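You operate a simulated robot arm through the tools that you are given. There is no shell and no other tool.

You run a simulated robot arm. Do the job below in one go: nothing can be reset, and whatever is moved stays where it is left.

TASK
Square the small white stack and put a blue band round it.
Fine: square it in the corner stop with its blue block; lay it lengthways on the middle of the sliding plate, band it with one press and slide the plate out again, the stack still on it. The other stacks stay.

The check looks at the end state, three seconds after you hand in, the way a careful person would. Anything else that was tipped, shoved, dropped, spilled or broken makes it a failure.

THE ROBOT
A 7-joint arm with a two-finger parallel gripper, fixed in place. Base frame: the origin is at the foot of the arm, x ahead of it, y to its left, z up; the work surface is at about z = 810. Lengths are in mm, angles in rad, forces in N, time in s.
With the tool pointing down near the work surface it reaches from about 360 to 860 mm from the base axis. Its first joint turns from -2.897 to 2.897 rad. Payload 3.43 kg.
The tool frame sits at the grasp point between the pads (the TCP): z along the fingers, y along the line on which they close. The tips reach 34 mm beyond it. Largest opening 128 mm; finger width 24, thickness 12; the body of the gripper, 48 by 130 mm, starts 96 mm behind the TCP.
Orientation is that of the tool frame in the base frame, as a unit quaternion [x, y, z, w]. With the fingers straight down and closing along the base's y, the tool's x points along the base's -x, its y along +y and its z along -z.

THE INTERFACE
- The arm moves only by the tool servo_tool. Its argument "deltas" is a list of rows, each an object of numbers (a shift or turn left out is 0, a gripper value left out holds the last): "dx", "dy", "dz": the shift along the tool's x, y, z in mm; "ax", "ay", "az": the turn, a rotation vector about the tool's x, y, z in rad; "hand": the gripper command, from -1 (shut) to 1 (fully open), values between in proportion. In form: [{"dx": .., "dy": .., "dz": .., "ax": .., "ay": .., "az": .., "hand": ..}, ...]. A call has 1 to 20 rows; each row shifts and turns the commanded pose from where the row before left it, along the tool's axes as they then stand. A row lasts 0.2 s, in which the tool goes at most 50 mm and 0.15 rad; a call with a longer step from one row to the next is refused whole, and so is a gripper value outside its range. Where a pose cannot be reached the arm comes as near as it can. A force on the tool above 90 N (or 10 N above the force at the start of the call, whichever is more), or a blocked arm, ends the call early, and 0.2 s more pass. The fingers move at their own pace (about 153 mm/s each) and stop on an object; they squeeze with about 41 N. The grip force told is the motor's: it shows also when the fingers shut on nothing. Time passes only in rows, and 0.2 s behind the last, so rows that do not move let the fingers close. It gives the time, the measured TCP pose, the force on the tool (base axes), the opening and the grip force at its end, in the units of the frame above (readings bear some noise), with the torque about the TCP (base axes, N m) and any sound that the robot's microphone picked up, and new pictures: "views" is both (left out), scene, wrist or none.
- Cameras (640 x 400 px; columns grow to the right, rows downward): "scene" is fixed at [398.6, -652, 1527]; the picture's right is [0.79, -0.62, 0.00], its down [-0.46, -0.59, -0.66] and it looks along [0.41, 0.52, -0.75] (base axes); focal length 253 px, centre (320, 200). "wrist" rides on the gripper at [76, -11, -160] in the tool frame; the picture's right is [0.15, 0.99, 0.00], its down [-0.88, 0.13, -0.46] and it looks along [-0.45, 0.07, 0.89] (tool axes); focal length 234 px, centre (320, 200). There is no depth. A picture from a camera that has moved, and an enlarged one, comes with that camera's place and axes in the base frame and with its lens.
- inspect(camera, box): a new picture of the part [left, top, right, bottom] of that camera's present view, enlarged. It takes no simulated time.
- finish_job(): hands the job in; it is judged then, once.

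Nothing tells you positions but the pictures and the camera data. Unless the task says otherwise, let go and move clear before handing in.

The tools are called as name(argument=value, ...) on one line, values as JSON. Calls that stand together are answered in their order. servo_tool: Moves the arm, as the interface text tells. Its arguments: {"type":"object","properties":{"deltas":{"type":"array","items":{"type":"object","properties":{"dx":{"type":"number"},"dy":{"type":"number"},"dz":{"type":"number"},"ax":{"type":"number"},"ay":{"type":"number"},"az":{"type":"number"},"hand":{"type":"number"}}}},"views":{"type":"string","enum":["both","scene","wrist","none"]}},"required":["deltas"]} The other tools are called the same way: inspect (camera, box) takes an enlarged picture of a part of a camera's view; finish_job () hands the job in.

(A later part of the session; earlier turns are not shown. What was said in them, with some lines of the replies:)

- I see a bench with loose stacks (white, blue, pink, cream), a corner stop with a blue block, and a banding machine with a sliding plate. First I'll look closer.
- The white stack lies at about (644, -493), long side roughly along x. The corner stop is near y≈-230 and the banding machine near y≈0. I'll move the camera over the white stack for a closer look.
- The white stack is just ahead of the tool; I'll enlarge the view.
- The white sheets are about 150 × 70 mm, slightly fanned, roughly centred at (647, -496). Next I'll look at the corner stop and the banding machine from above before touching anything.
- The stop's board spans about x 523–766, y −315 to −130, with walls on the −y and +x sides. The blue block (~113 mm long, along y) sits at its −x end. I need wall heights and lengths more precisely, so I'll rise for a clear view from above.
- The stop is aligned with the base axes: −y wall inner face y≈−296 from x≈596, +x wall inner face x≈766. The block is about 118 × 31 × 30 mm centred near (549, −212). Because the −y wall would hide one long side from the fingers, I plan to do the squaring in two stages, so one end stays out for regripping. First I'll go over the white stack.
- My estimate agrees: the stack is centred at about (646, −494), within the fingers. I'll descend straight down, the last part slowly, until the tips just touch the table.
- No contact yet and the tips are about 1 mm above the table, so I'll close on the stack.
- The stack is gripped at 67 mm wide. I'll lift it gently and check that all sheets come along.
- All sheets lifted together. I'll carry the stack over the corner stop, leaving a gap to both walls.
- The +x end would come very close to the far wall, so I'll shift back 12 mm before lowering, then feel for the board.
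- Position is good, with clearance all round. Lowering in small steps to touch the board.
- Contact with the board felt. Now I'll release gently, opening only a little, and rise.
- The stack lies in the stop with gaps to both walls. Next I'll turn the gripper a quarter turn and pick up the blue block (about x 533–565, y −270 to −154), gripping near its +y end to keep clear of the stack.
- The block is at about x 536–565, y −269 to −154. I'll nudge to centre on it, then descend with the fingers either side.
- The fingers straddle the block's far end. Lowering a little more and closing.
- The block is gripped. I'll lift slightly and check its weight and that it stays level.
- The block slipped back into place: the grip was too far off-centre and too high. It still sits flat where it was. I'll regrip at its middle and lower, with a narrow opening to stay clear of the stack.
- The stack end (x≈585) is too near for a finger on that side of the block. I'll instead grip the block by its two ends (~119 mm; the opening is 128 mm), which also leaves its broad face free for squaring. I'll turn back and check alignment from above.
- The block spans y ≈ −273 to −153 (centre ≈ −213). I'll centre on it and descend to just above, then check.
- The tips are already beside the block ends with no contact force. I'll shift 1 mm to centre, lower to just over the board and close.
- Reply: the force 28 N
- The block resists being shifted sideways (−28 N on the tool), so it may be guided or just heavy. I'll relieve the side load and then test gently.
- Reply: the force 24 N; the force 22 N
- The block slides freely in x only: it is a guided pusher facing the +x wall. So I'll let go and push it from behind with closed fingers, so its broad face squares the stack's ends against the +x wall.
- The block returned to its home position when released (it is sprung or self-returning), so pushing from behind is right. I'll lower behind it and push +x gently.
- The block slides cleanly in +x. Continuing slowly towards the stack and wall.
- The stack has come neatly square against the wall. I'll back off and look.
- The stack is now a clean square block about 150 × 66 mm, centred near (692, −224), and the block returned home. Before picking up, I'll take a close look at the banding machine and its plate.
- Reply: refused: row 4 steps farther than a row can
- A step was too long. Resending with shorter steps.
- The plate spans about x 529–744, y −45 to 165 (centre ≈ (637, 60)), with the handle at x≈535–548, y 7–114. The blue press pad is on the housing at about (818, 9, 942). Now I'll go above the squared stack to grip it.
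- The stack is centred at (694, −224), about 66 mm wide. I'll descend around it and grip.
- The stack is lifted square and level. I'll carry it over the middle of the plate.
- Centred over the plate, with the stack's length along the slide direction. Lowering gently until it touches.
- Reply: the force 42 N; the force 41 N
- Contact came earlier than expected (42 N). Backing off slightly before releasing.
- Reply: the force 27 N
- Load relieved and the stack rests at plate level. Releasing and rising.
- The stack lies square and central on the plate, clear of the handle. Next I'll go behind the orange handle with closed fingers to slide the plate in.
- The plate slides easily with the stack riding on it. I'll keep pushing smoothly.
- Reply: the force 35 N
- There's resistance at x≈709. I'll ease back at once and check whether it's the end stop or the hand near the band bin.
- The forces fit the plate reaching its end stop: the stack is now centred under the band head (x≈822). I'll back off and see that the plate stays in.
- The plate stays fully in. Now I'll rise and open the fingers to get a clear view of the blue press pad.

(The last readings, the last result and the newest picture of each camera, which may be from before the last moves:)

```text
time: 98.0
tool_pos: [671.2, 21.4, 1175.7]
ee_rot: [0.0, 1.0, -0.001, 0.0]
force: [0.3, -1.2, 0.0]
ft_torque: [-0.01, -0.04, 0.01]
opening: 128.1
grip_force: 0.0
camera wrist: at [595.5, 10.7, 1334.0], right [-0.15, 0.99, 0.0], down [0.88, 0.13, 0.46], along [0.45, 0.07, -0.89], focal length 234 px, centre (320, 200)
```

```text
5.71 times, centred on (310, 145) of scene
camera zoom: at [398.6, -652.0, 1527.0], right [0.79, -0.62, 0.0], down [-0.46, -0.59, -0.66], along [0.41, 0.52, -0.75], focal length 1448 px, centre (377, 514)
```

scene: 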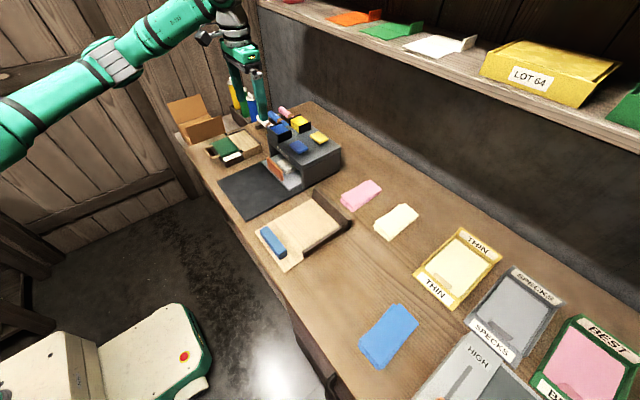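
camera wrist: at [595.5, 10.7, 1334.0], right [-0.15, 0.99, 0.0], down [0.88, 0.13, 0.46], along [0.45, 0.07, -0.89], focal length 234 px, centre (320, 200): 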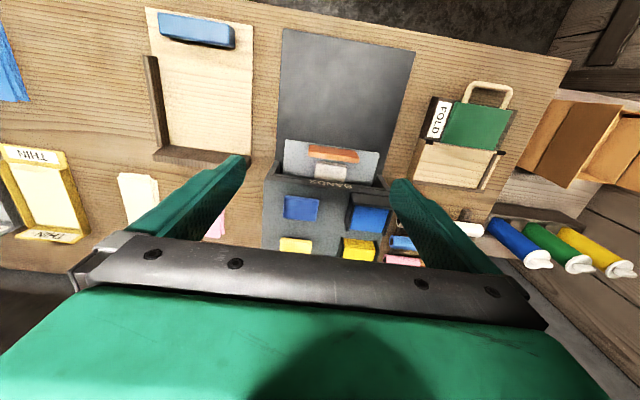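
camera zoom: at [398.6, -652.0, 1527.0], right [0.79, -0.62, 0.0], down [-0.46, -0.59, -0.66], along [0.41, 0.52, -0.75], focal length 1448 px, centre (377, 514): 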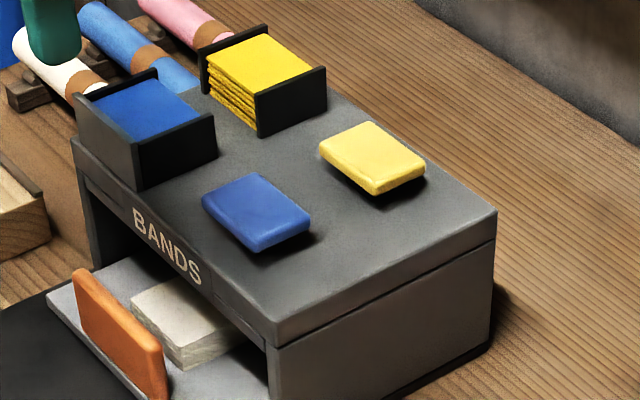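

The blue pad's top centre is at about (816, 8, 947). I'll close the fingers and move above it.

servo_tool(deltas=[{"dx": -36, "dy": -3.3, "hand": -1}, {"dx": -36, "dy": -3.3}, {"dx": -36, "dy": -3.3}, {"dx": -37, "dy": -3.3}, {"dz": 40}, {"dz": 40}, {"dz": 40}, {"dz": 20}, {}, {}])

inspect(camera="scene", box=[260, 90, 350, 180])

inspect(camera="wrist", box=[200, 80, 460, 260])

```text
time: 100.2
tool_pos: [815.7, 6.4, 1031.8]
ee_rot: [0.0, 1.0, 0.001, 0.0]
force: [1.0, 1.0, -0.5]
ft_torque: [-0.04, 0.03, 0.0]
opening: 0.0
grip_force: 33.3
camera wrist: at [740.1, -3.0, 1191.8], right [-0.15, 0.99, 0.0], down [0.88, 0.13, 0.46], along [0.45, 0.07, -0.89], focal length 234 px, centre (320, 200)
```

scene: 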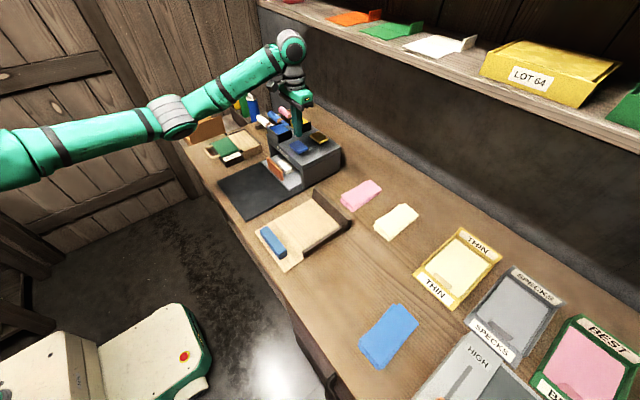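
wrist: 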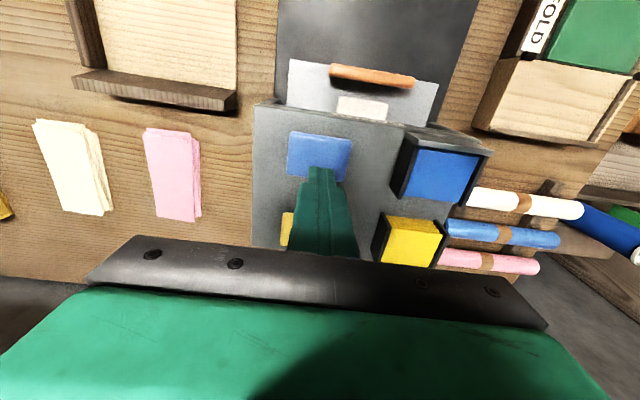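

```text
4.44 times, centred on (305, 135) of scene
camera zoom: at [398.6, -652.0, 1527.0], right [0.79, -0.62, 0.0], down [-0.46, -0.59, -0.66], along [0.41, 0.52, -0.75], focal length 1126 px, centre (387, 489)
```

zoom: 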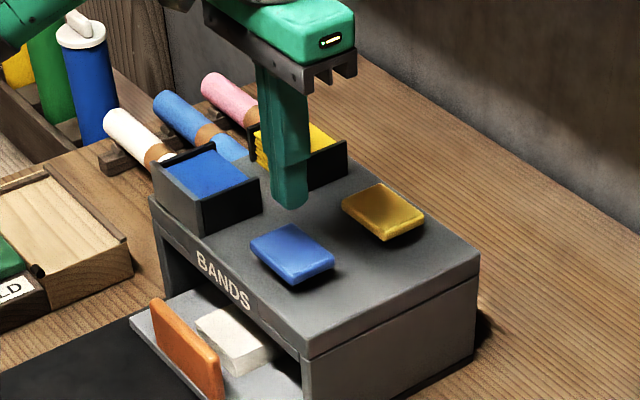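

```text
2.22 times, centred on (330, 170) of wrist
camera zoom: at [740.1, -3.0, 1191.8], right [-0.15, 0.99, 0.0], down [0.88, 0.13, 0.46], along [0.45, 0.07, -0.89], focal length 520 px, centre (298, 267)
```

zoom: 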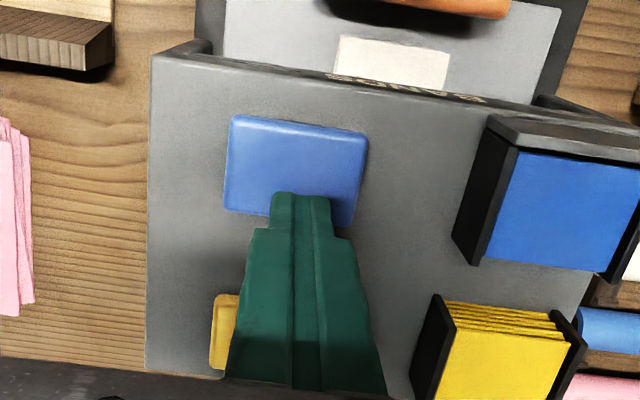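

Directly above the pad. Descending slowly to press it once.

servo_tool(deltas=[{"dx": 1.5, "dz": 20}, {"dz": 15}, {"dz": 5}, {"dz": 3}, {"dz": 2}, {}], views="none")

inspect(camera="scene", box=[260, 90, 350, 180])

```text
time: 101.6
tool_pos: [813.6, 6.8, 987.9]
ee_rot: [0.0, 1.0, 0.0, 0.0]
force: [-0.1, 0.7, 1.0]
ft_torque: [0.0, -0.04, -0.01]
opening: 0.0
grip_force: 32.8
```

```text
4.44 times, centred on (305, 135) of scene
camera zoom: at [398.6, -652.0, 1527.0], right [0.79, -0.62, 0.0], down [-0.46, -0.59, -0.66], along [0.41, 0.52, -0.75], focal length 1126 px, centre (387, 489)
```

zoom: 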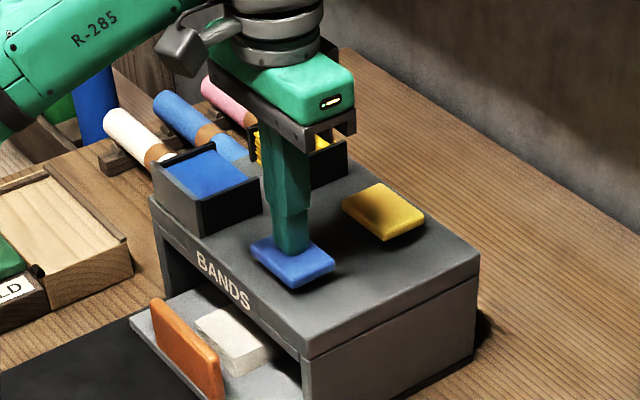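

servo_tool(deltas=[{"dz": 1.5}, {"dz": 1.5}, {"dz": 1.5}, {"dz": 1.5}], views="none")

```text
time: 102.6
tool_pos: [813.7, 7.4, 982.4]
ee_rot: [0.0, 1.0, -0.001, 0.0]
force: [1.3, 0.4, 3.8]
ft_torque: [-0.01, -0.03, -0.01]
opening: 0.0
grip_force: 33.2
heard: click
```

A click was heard: that's the one press. Lifting straight off.

servo_tool(deltas=[{"dz": -20}, {"dz": -30}, {"dz": -40}, {"dz": -40}, {}], views="none")

inspect(camera="scene", box=[250, 110, 350, 200])

```text
time: 103.8
tool_pos: [814.0, 8.7, 1111.7]
ee_rot: [0.0, 1.0, -0.001, 0.0]
force: [-0.5, 0.2, -0.1]
ft_torque: [0.0, 0.02, -0.01]
opening: 0.0
grip_force: 32.8
```

```text
4.44 times, centred on (300, 155) of scene
camera zoom: at [398.6, -652.0, 1527.0], right [0.79, -0.62, 0.0], down [-0.46, -0.59, -0.66], along [0.41, 0.52, -0.75], focal length 1126 px, centre (409, 400)
```

zoom: 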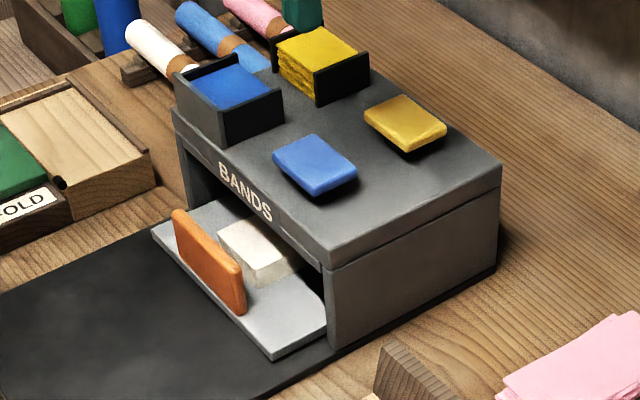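

Now I'll go above the handle (about x 720–733, y 7–114) with the fingers open to grip it by its two ends and draw the plate out.

servo_tool(deltas=[{"dx": 30, "dy": 17, "hand": 1}, {"dx": 30, "dy": 17}, {"dx": 27, "dy": 17}, {"dz": 40}, {"dz": 40}, {}, {}])

inspect(camera="wrist", box=[200, 80, 440, 260])

inspect(camera="scene", box=[230, 100, 340, 200])

```text
time: 105.4
tool_pos: [726.3, 57.5, 1032.0]
ee_rot: [-0.002, 1.0, 0.0, 0.0]
force: [0.2, 0.7, -0.3]
ft_torque: [0.01, 0.04, -0.01]
opening: 128.0
grip_force: 0.1
camera wrist: at [651.3, 47.8, 1190.8], right [-0.15, 0.99, 0.0], down [0.88, 0.13, 0.46], along [0.45, 0.07, -0.89], focal length 234 px, centre (320, 200)
```

scene: 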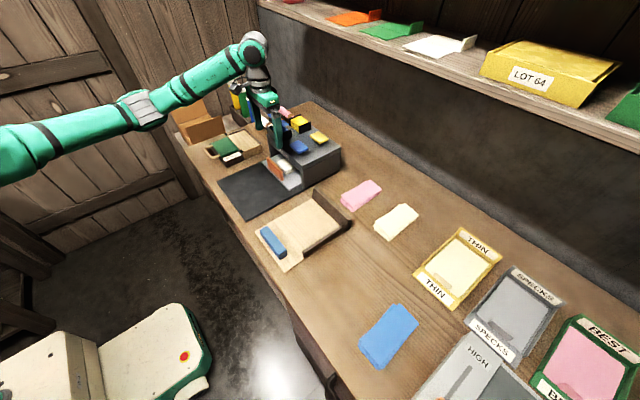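
wrist: 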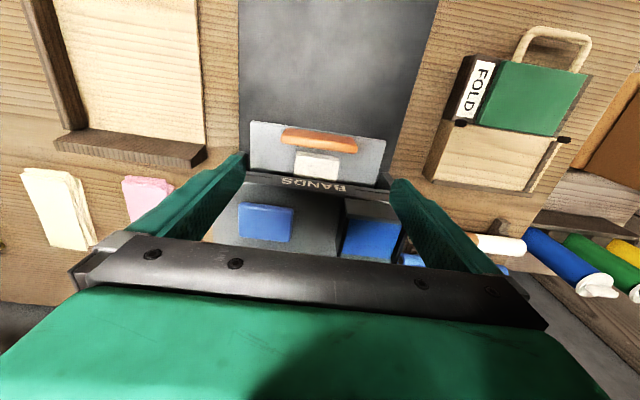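

```text
2.22 times, centred on (320, 170) of wrist
camera zoom: at [651.3, 47.8, 1190.8], right [-0.15, 0.99, 0.0], down [0.88, 0.13, 0.46], along [0.45, 0.07, -0.89], focal length 520 px, centre (320, 267)
```

zoom: 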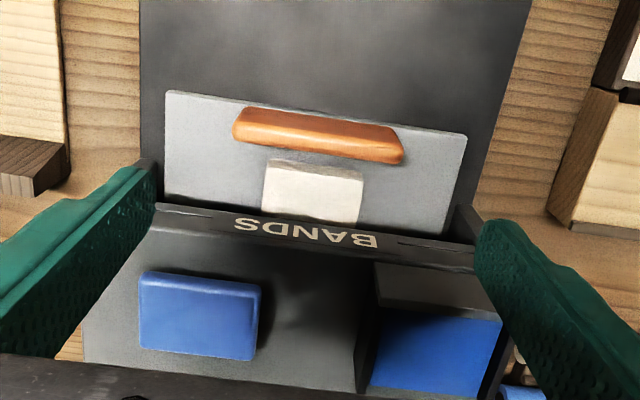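

```text
4.00 times, centred on (285, 150) of scene
camera zoom: at [398.6, -652.0, 1527.0], right [0.79, -0.62, 0.0], down [-0.46, -0.59, -0.66], along [0.41, 0.52, -0.75], focal length 1013 px, centre (460, 400)
```

zoom: 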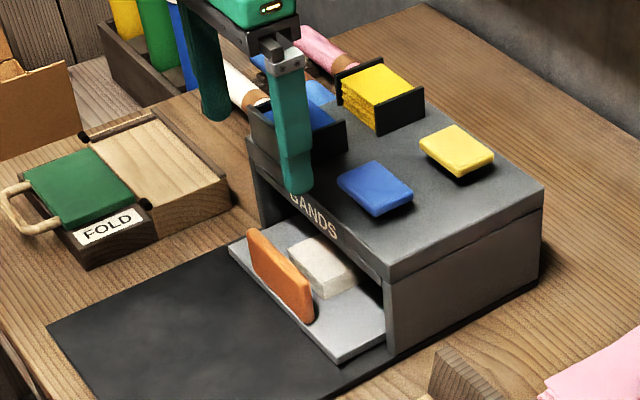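

The handle ends are at y≈4–117, well inside the 128 mm opening. Descending around it.

servo_tool(deltas=[{"dy": 2, "dz": 35}, {"dz": 40}, {"dz": 40}, {"dz": 20}, {"dz": 10}, {"dz": 10}, {"dz": 5}, {}, {}])

inspect(camera="wrist", box=[200, 80, 440, 260])

inspect(camera="scene", box=[230, 100, 340, 200])

```text
time: 107.4
tool_pos: [726.0, 63.9, 871.1]
ee_rot: [-0.001, 1.0, 0.001, 0.0]
force: [0.1, 0.7, -0.8]
ft_torque: [-0.05, 0.01, 0.02]
opening: 128.0
grip_force: 0.1
camera wrist: at [651.2, 51.8, 1031.1], right [-0.15, 0.99, 0.0], down [0.88, 0.13, 0.46], along [0.45, 0.07, -0.89], focal length 234 px, centre (320, 200)
```

scene: 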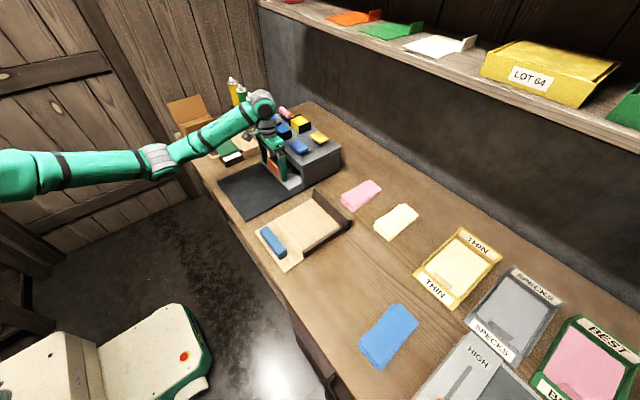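
wrist: 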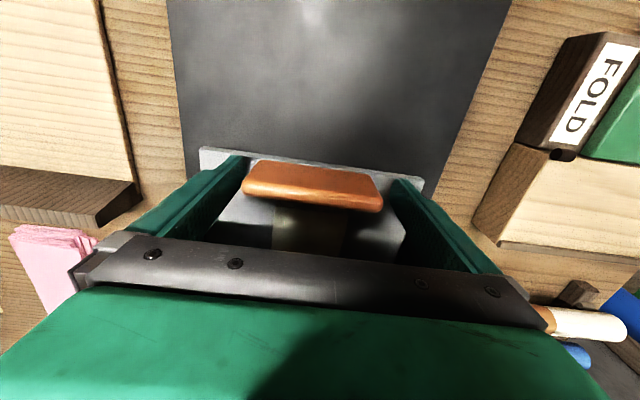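

```text
2.22 times, centred on (320, 170) of wrist
camera zoom: at [651.2, 51.8, 1031.1], right [-0.15, 0.99, 0.0], down [0.88, 0.13, 0.46], along [0.45, 0.07, -0.89], focal length 520 px, centre (320, 267)
```

zoom: 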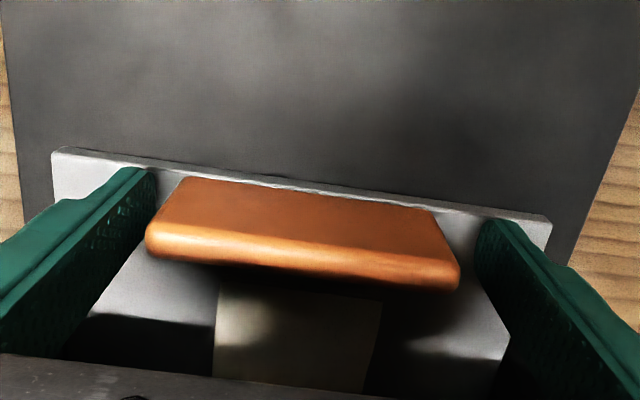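

```text
4.00 times, centred on (285, 150) of scene
camera zoom: at [398.6, -652.0, 1527.0], right [0.79, -0.62, 0.0], down [-0.46, -0.59, -0.66], along [0.41, 0.52, -0.75], focal length 1013 px, centre (460, 400)
```

zoom: 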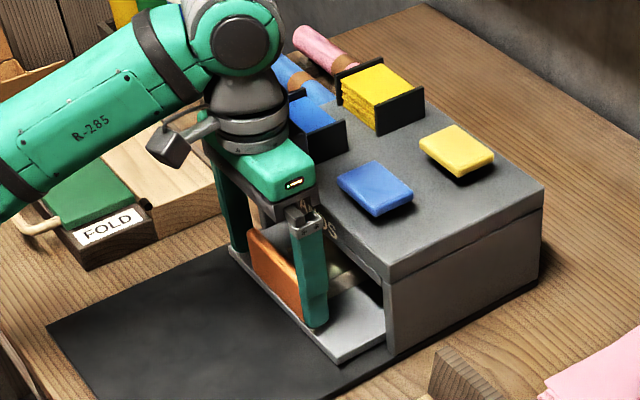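

servo_tool(deltas=[{"hand": 0.92}, {"hand": 0.86}, {"hand": 0.8}, {"hand": 0.74}, {"hand": 0.68}, {}, {}], views="none")

```text
time: 109.0
tool_pos: [727.9, 60.8, 872.2]
ee_rot: [0.0, 1.0, 0.0, 0.0]
force: [-0.9, -6.3, 0.9]
ft_torque: [-0.08, -0.07, -0.05]
opening: 111.3
grip_force: 3.6
```

servo_tool(deltas=[{"dy": -0.6}, {"hand": 0.5}, {"hand": -1}, {}, {}], views="none")

```text
time: 110.2
tool_pos: [727.8, 59.1, 871.4]
ee_rot: [0.002, 1.0, -0.001, -0.001]
force: [-0.5, -32.1, 0.9]
ft_torque: [-0.22, -0.7, 0.64]
opening: 105.1
grip_force: 44.8
```

servo_tool(deltas=[{"dy": -1}, {"dy": -1}, {}], views="none")

inspect(camera="wrist", box=[200, 80, 440, 260])

inspect(camera="scene", box=[230, 100, 340, 200])

```text
time: 111.0
tool_pos: [727.0, 56.8, 871.9]
ee_rot: [0.002, 1.0, 0.0, -0.001]
force: [1.5, -22.7, -2.8]
ft_torque: [-0.71, -0.16, -1.32]
opening: 105.1
grip_force: 44.9
```

```text
2.22 times, centred on (320, 170) of wrist
camera zoom: at [651.7, 47.1, 1031.1], right [-0.15, 0.99, 0.0], down [0.88, 0.13, 0.45], along [0.45, 0.07, -0.89], focal length 520 px, centre (320, 267)
```

zoom: 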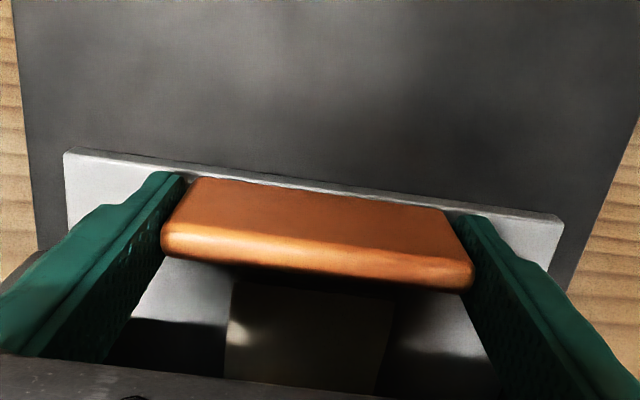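

```text
4.00 times, centred on (285, 150) of scene
camera zoom: at [398.6, -652.0, 1527.0], right [0.79, -0.62, 0.0], down [-0.46, -0.59, -0.66], along [0.41, 0.52, -0.75], focal length 1013 px, centre (460, 400)
```

zoom: 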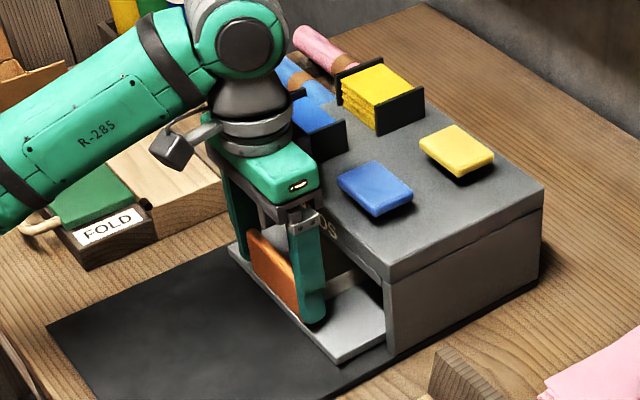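

servo_tool(deltas=[{"dy": -1}, {"dy": -0.8}, {}], views="none")

```text
time: 111.8
tool_pos: [726.8, 57.5, 871.4]
ee_rot: [-0.001, 1.0, 0.001, -0.001]
force: [1.4, -3.5, -9.7]
ft_torque: [-0.94, -0.03, -1.63]
opening: 104.6
grip_force: 45.0
```

The side load is relieved. Pulling the plate out slowly now.

servo_tool(deltas=[{"dx": 1}, {"dx": 2}, {"dx": 3}, {"dx": 3}, {"dx": 3}, {"dx": 2}, {"dx": 1}, {}], views="none")

inspect(camera="scene", box=[230, 100, 340, 200])

```text
time: 113.6
tool_pos: [711.4, 57.5, 871.7]
ee_rot: [-0.001, 1.0, 0.0, -0.001]
force: [-0.8, 20.7, -18.0]
ft_torque: [0.2, 0.42, -0.18]
opening: 104.8
grip_force: 44.3
```

```text
4.00 times, centred on (285, 150) of scene
camera zoom: at [398.6, -652.0, 1527.0], right [0.79, -0.62, 0.0], down [-0.46, -0.59, -0.66], along [0.41, 0.52, -0.75], focal length 1013 px, centre (460, 400)
```

zoom: 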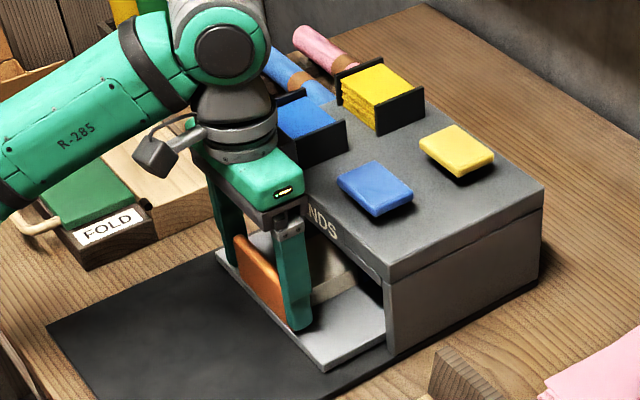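

The plate follows. Continuing with smooth steps and small side-load corrections.

servo_tool(deltas=[{"dy": 0.7, "dx": 1}, {"dx": 3}, {"dx": 4}, {"dx": 4}, {"dx": 4}, {"dx": 4}, {"dx": 4}, {"dx": 4}, {"dx": 4}, {"dx": 4}, {"dx": 4}, {"dx": 4}, {"dx": 3}, {"dx": 2}, {"dx": 1}, {}], views="none")

inspect(camera="scene", box=[230, 100, 340, 200])

```text
time: 117.0
tool_pos: [662.9, 57.6, 872.2]
ee_rot: [0.0, 1.0, 0.0, -0.001]
force: [-0.8, 20.6, -26.7]
ft_torque: [-0.01, -1.04, -0.22]
opening: 104.9
grip_force: 45.3
```

```text
4.00 times, centred on (285, 150) of scene
camera zoom: at [398.6, -652.0, 1527.0], right [0.79, -0.62, 0.0], down [-0.46, -0.59, -0.66], along [0.41, 0.52, -0.75], focal length 1013 px, centre (460, 400)
```

zoom: 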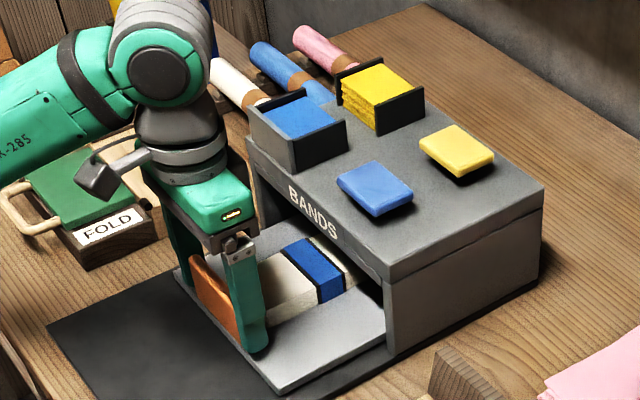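

The blue band is round the middle of the stack. Continuing to draw the plate out.

servo_tool(deltas=[{"dy": 0.8, "dz": 1, "dx": 1}, {"dx": 3}, {"dx": 4}, {"dx": 4}, {"dx": 4}, {"dx": 4}, {"dx": 4}, {"dx": 4}, {"dx": 4}, {"dx": 4}, {"dx": 4}, {"dx": 4}, {"dx": 4}, {"dx": 4}, {"dx": 3}, {"dx": 2}, {"dx": 1}, {}], views="none")

inspect(camera="scene", box=[210, 110, 330, 220])

```text
time: 120.8
tool_pos: [603.4, 57.5, 871.0]
ee_rot: [0.001, 1.0, 0.001, 0.0]
force: [0.3, 0.3, 31.0]
ft_torque: [0.38, 0.55, -0.08]
opening: 104.8
grip_force: 45.5
```

```text
3.64 times, centred on (270, 165) of scene
camera zoom: at [398.6, -652.0, 1527.0], right [0.79, -0.62, 0.0], down [-0.46, -0.59, -0.66], along [0.41, 0.52, -0.75], focal length 921 px, centre (502, 327)
```

zoom: 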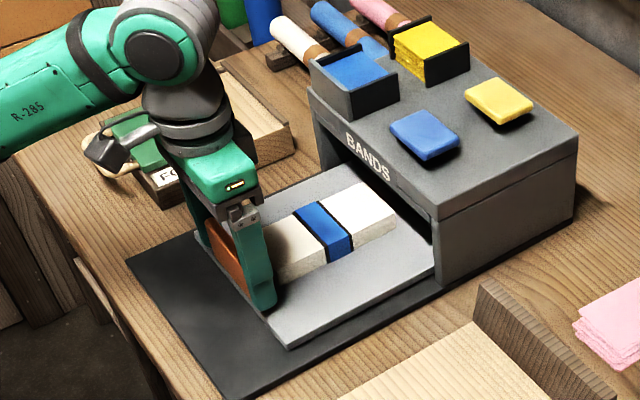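

servo_tool(deltas=[{"dz": -0.5, "dx": 1}, {"dx": 3}, {"dx": 4}, {"dx": 4}, {"dx": 4}, {"dx": 4}, {"dx": 4}, {"dx": 4}, {"dx": 4}, {"dx": 4}, {"dx": 4}, {"dx": 4}, {"dx": 4}, {"dx": 3}, {"dx": 2}, {"dx": 1}, {}], views="none")

inspect(camera="scene", box=[200, 120, 320, 230])

```text
time: 124.4
tool_pos: [548.6, 57.5, 873.0]
ee_rot: [0.0, 1.0, 0.0, 0.0]
force: [0.4, -2.1, 10.0]
ft_torque: [-0.03, -1.12, -0.02]
opening: 105.0
grip_force: 45.3
```

```text
3.64 times, centred on (260, 175) of scene
camera zoom: at [398.6, -652.0, 1527.0], right [0.79, -0.62, 0.0], down [-0.46, -0.59, -0.66], along [0.41, 0.52, -0.75], focal length 921 px, centre (538, 291)
```

zoom: 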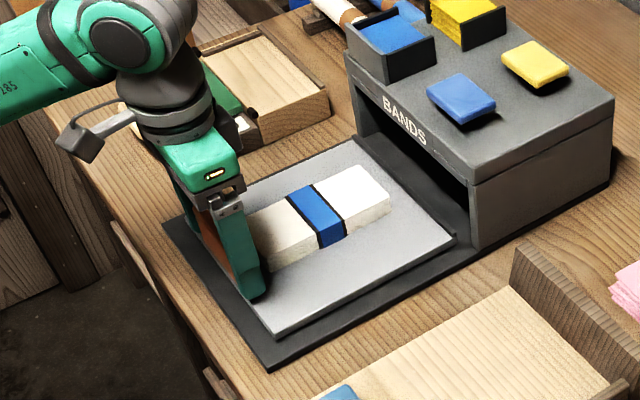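

Nearly fully out. A few more millimetres, slowly, to the stop.

servo_tool(deltas=[{"dx": 1}, {"dx": 1}, {"dx": 1}, {"dx": 1}, {}], views="none")

servo_tool(deltas=[{"dx": 1}, {"dx": 1}, {}], views="none")

inspect(camera="scene", box=[200, 120, 320, 230])

```text
time: 125.6
tool_pos: [545.2, 58.5, 871.1]
ee_rot: [0.0, 1.0, 0.0, 0.0]
force: [-0.2, -4.4, -5.3]
ft_torque: [-0.2, -1.48, 0.35]
opening: 104.8
grip_force: 44.7
```

```text
time: 126.4
tool_pos: [542.9, 57.7, 871.7]
ee_rot: [-0.001, 1.0, 0.0, -0.001]
force: [-2.1, -4.4, -3.4]
ft_torque: [-0.73, -0.46, 0.41]
opening: 104.6
grip_force: 45.1
```

```text
3.64 times, centred on (260, 175) of scene
camera zoom: at [398.6, -652.0, 1527.0], right [0.79, -0.62, 0.0], down [-0.46, -0.59, -0.66], along [0.41, 0.52, -0.75], focal length 921 px, centre (538, 291)
```

zoom: 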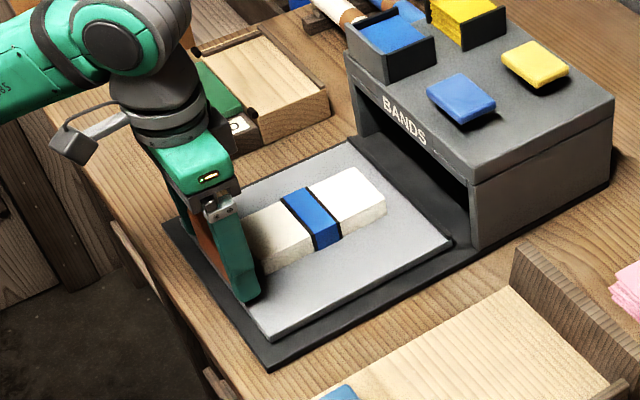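

servo_tool(deltas=[{"dx": 1}, {"dx": 1}, {}], views="none")

inspect(camera="scene", box=[215, 150, 305, 220])

```text
time: 127.2
tool_pos: [542.5, 57.8, 871.0]
ee_rot: [0.0, 1.0, 0.0, -0.001]
force: [0.1, -6.1, -2.5]
ft_torque: [-0.41, 0.9, 0.52]
opening: 104.9
grip_force: 45.3
```

```text
5.71 times, centred on (260, 185) of scene
camera zoom: at [398.6, -652.0, 1527.0], right [0.79, -0.62, 0.0], down [-0.46, -0.59, -0.66], along [0.41, 0.52, -0.75], focal length 1448 px, centre (663, 286)
```

zoom: 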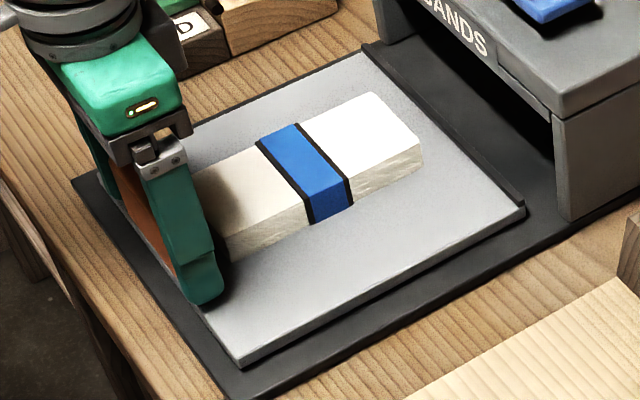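

Comparing with the first picture, about 5 mm remain. Pulling a little more.

servo_tool(deltas=[{"dx": 1}, {"dx": 1}, {"dx": 1}, {}], views="none")

servo_tool(deltas=[{"dx": 1}, {"dx": 1}, {}], views="none")

inspect(camera="scene", box=[215, 150, 305, 220])

```text
time: 128.2
tool_pos: [538.8, 57.5, 872.5]
ee_rot: [0.0, 1.0, 0.0, -0.001]
force: [-0.6, -7.6, -18.8]
ft_torque: [0.12, -1.0, 0.34]
opening: 105.0
grip_force: 45.5
```

```text
time: 129.0
tool_pos: [536.7, 58.5, 872.0]
ee_rot: [0.0, 1.0, 0.0, -0.001]
force: [-0.3, -4.9, -33.7]
ft_torque: [-0.04, -0.71, -0.05]
opening: 104.8
grip_force: 45.5
```

```text
5.71 times, centred on (260, 185) of scene
camera zoom: at [398.6, -652.0, 1527.0], right [0.79, -0.62, 0.0], down [-0.46, -0.59, -0.66], along [0.41, 0.52, -0.75], focal length 1448 px, centre (663, 286)
```

zoom: 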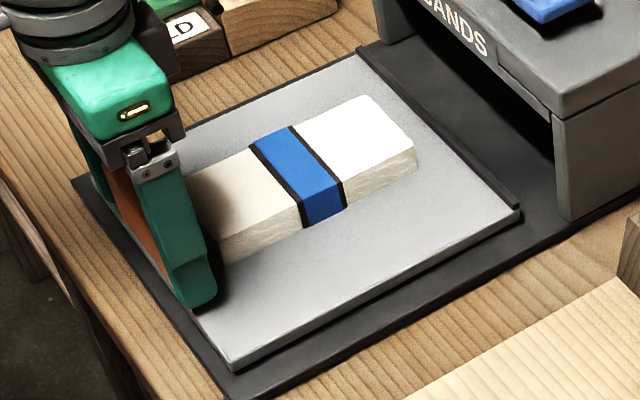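

The plate is back at its original position. I'll relieve the load, let go and rise clear.

servo_tool(deltas=[{"dz": 0.6}, {}, {"hand": 0.66}, {"hand": 0.75}, {"hand": 0.85}, {"hand": 1}, {}, {"dz": -10}, {"dz": -25}, {"dz": -40}, {"dz": -45}, {"dz": -45}, {}])

inspect(camera="scene", box=[200, 100, 350, 220])

inspect(camera="wrist", box=[220, 80, 420, 240])

```text
time: 131.8
tool_pos: [537.6, 57.3, 1037.3]
ee_rot: [0.0, 1.0, 0.0, 0.0]
force: [-0.4, 0.0, 0.4]
ft_torque: [-0.04, 0.03, 0.04]
opening: 128.0
grip_force: 0.1
camera wrist: at [462.0, 46.8, 1197.5], right [-0.15, 0.99, 0.0], down [0.88, 0.13, 0.46], along [0.45, 0.07, -0.89], focal length 234 px, centre (320, 200)
```

scene: 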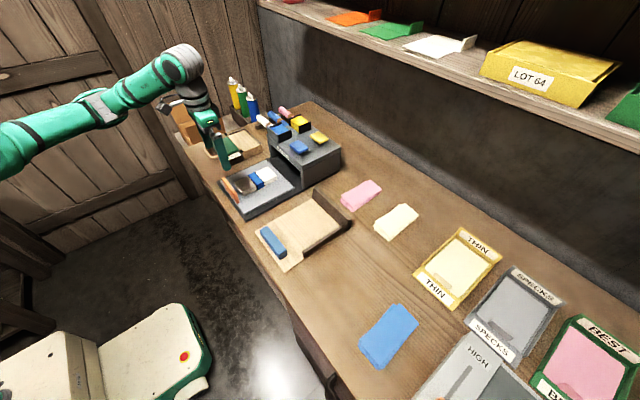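
wrist: 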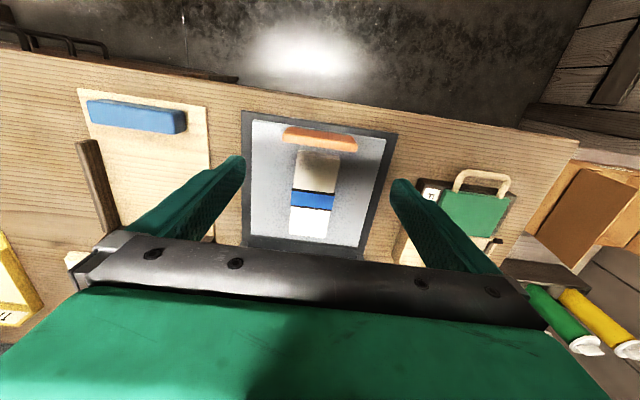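

```text
3.33 times, centred on (275, 160) of scene
camera zoom: at [398.6, -652.0, 1527.0], right [0.79, -0.62, 0.0], down [-0.46, -0.59, -0.66], along [0.41, 0.52, -0.75], focal length 844 px, centre (470, 333)
```

zoom: 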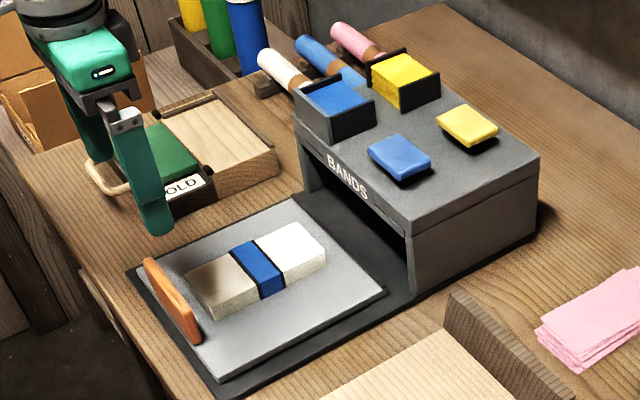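

```text
2.50 times, centred on (320, 160) of wrist
camera zoom: at [462.0, 46.8, 1197.5], right [-0.15, 0.99, 0.0], down [0.88, 0.13, 0.46], along [0.45, 0.07, -0.89], focal length 585 px, centre (320, 300)
```

zoom: 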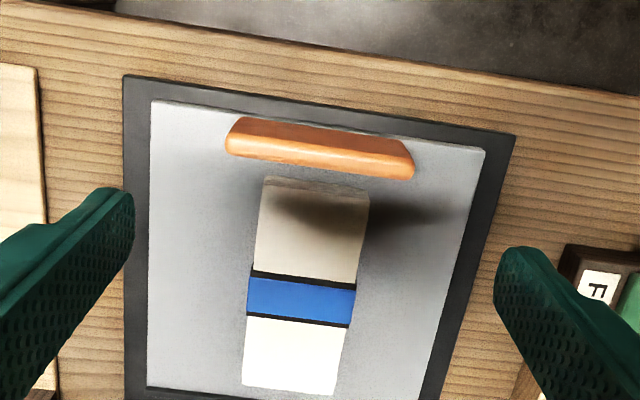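

The stack lies squared and blue-banded in the middle of the plate, which is fully out. I'll rise well clear and do a last overall check.

servo_tool(deltas=[{"dz": -45}, {"dz": -45}, {"dz": -45}, {"dz": -45}, {}, {}])

inspect(camera="scene", box=[200, 100, 440, 380])

```text
time: 133.2
tool_pos: [536.8, 58.0, 1217.5]
ee_rot: [-0.001, 1.0, 0.0, 0.0]
force: [0.8, -0.2, 0.5]
ft_torque: [-0.01, 0.01, 0.05]
opening: 128.0
grip_force: 0.1
camera wrist: at [460.5, 47.3, 1376.3], right [-0.15, 0.99, 0.0], down [0.88, 0.13, 0.46], along [0.45, 0.07, -0.89], focal length 234 px, centre (320, 200)
```

scene: 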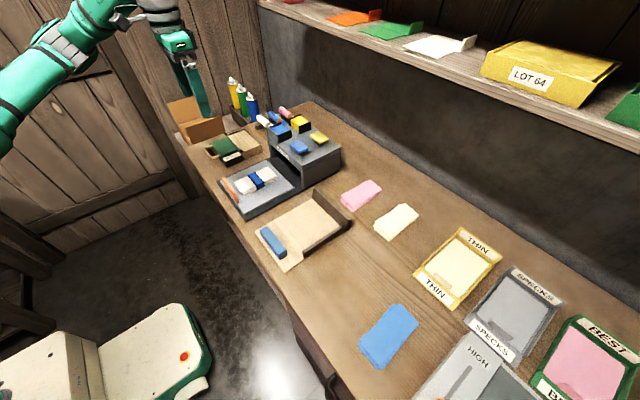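
wrist: 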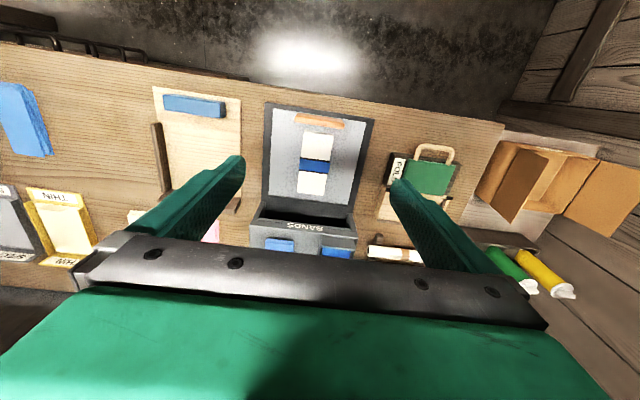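

```text
1.43 times, centred on (320, 240) of scene
camera zoom: at [398.6, -652.0, 1527.0], right [0.79, -0.62, 0.0], down [-0.46, -0.59, -0.66], along [0.41, 0.52, -0.75], focal length 362 px, centre (320, 143)
```

zoom: 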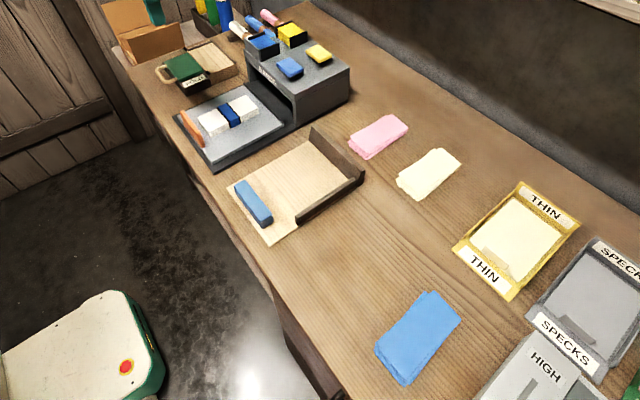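

Everything is in order: the white stack is squared, blue-banded and in the middle of the drawn-out plate. The other stacks and tools are where they were, and the arm is clear. Handing in.

finish_job()

```text
The job is handed in.
```

The small white stack is squared, has a blue band round its middle, and lies lengthways on the middle of the sliding plate. I took "lengthways" to mean along the direction the plate slides.

- **Squaring:** I set the stack in the corner stop and pushed the blue block against its end until it came square against the far wall. I didn't push it against the side wall; the sheets looked square without it. The block slid back to its place when released.
- **Banding:** I pressed the blue pad once and heard one click. The band showed when the plate came out.
- **Plate:** It is pulled fully out again, to where it was at the start.
- **Extra contact:** While lowering the stack onto the plate I pressed it down with about 40 N before easing off. An early attempt to lift the block also slipped. I saw no damage from either.

In the last pictures the other stacks and tools are where they started. The gripper is open and clear.
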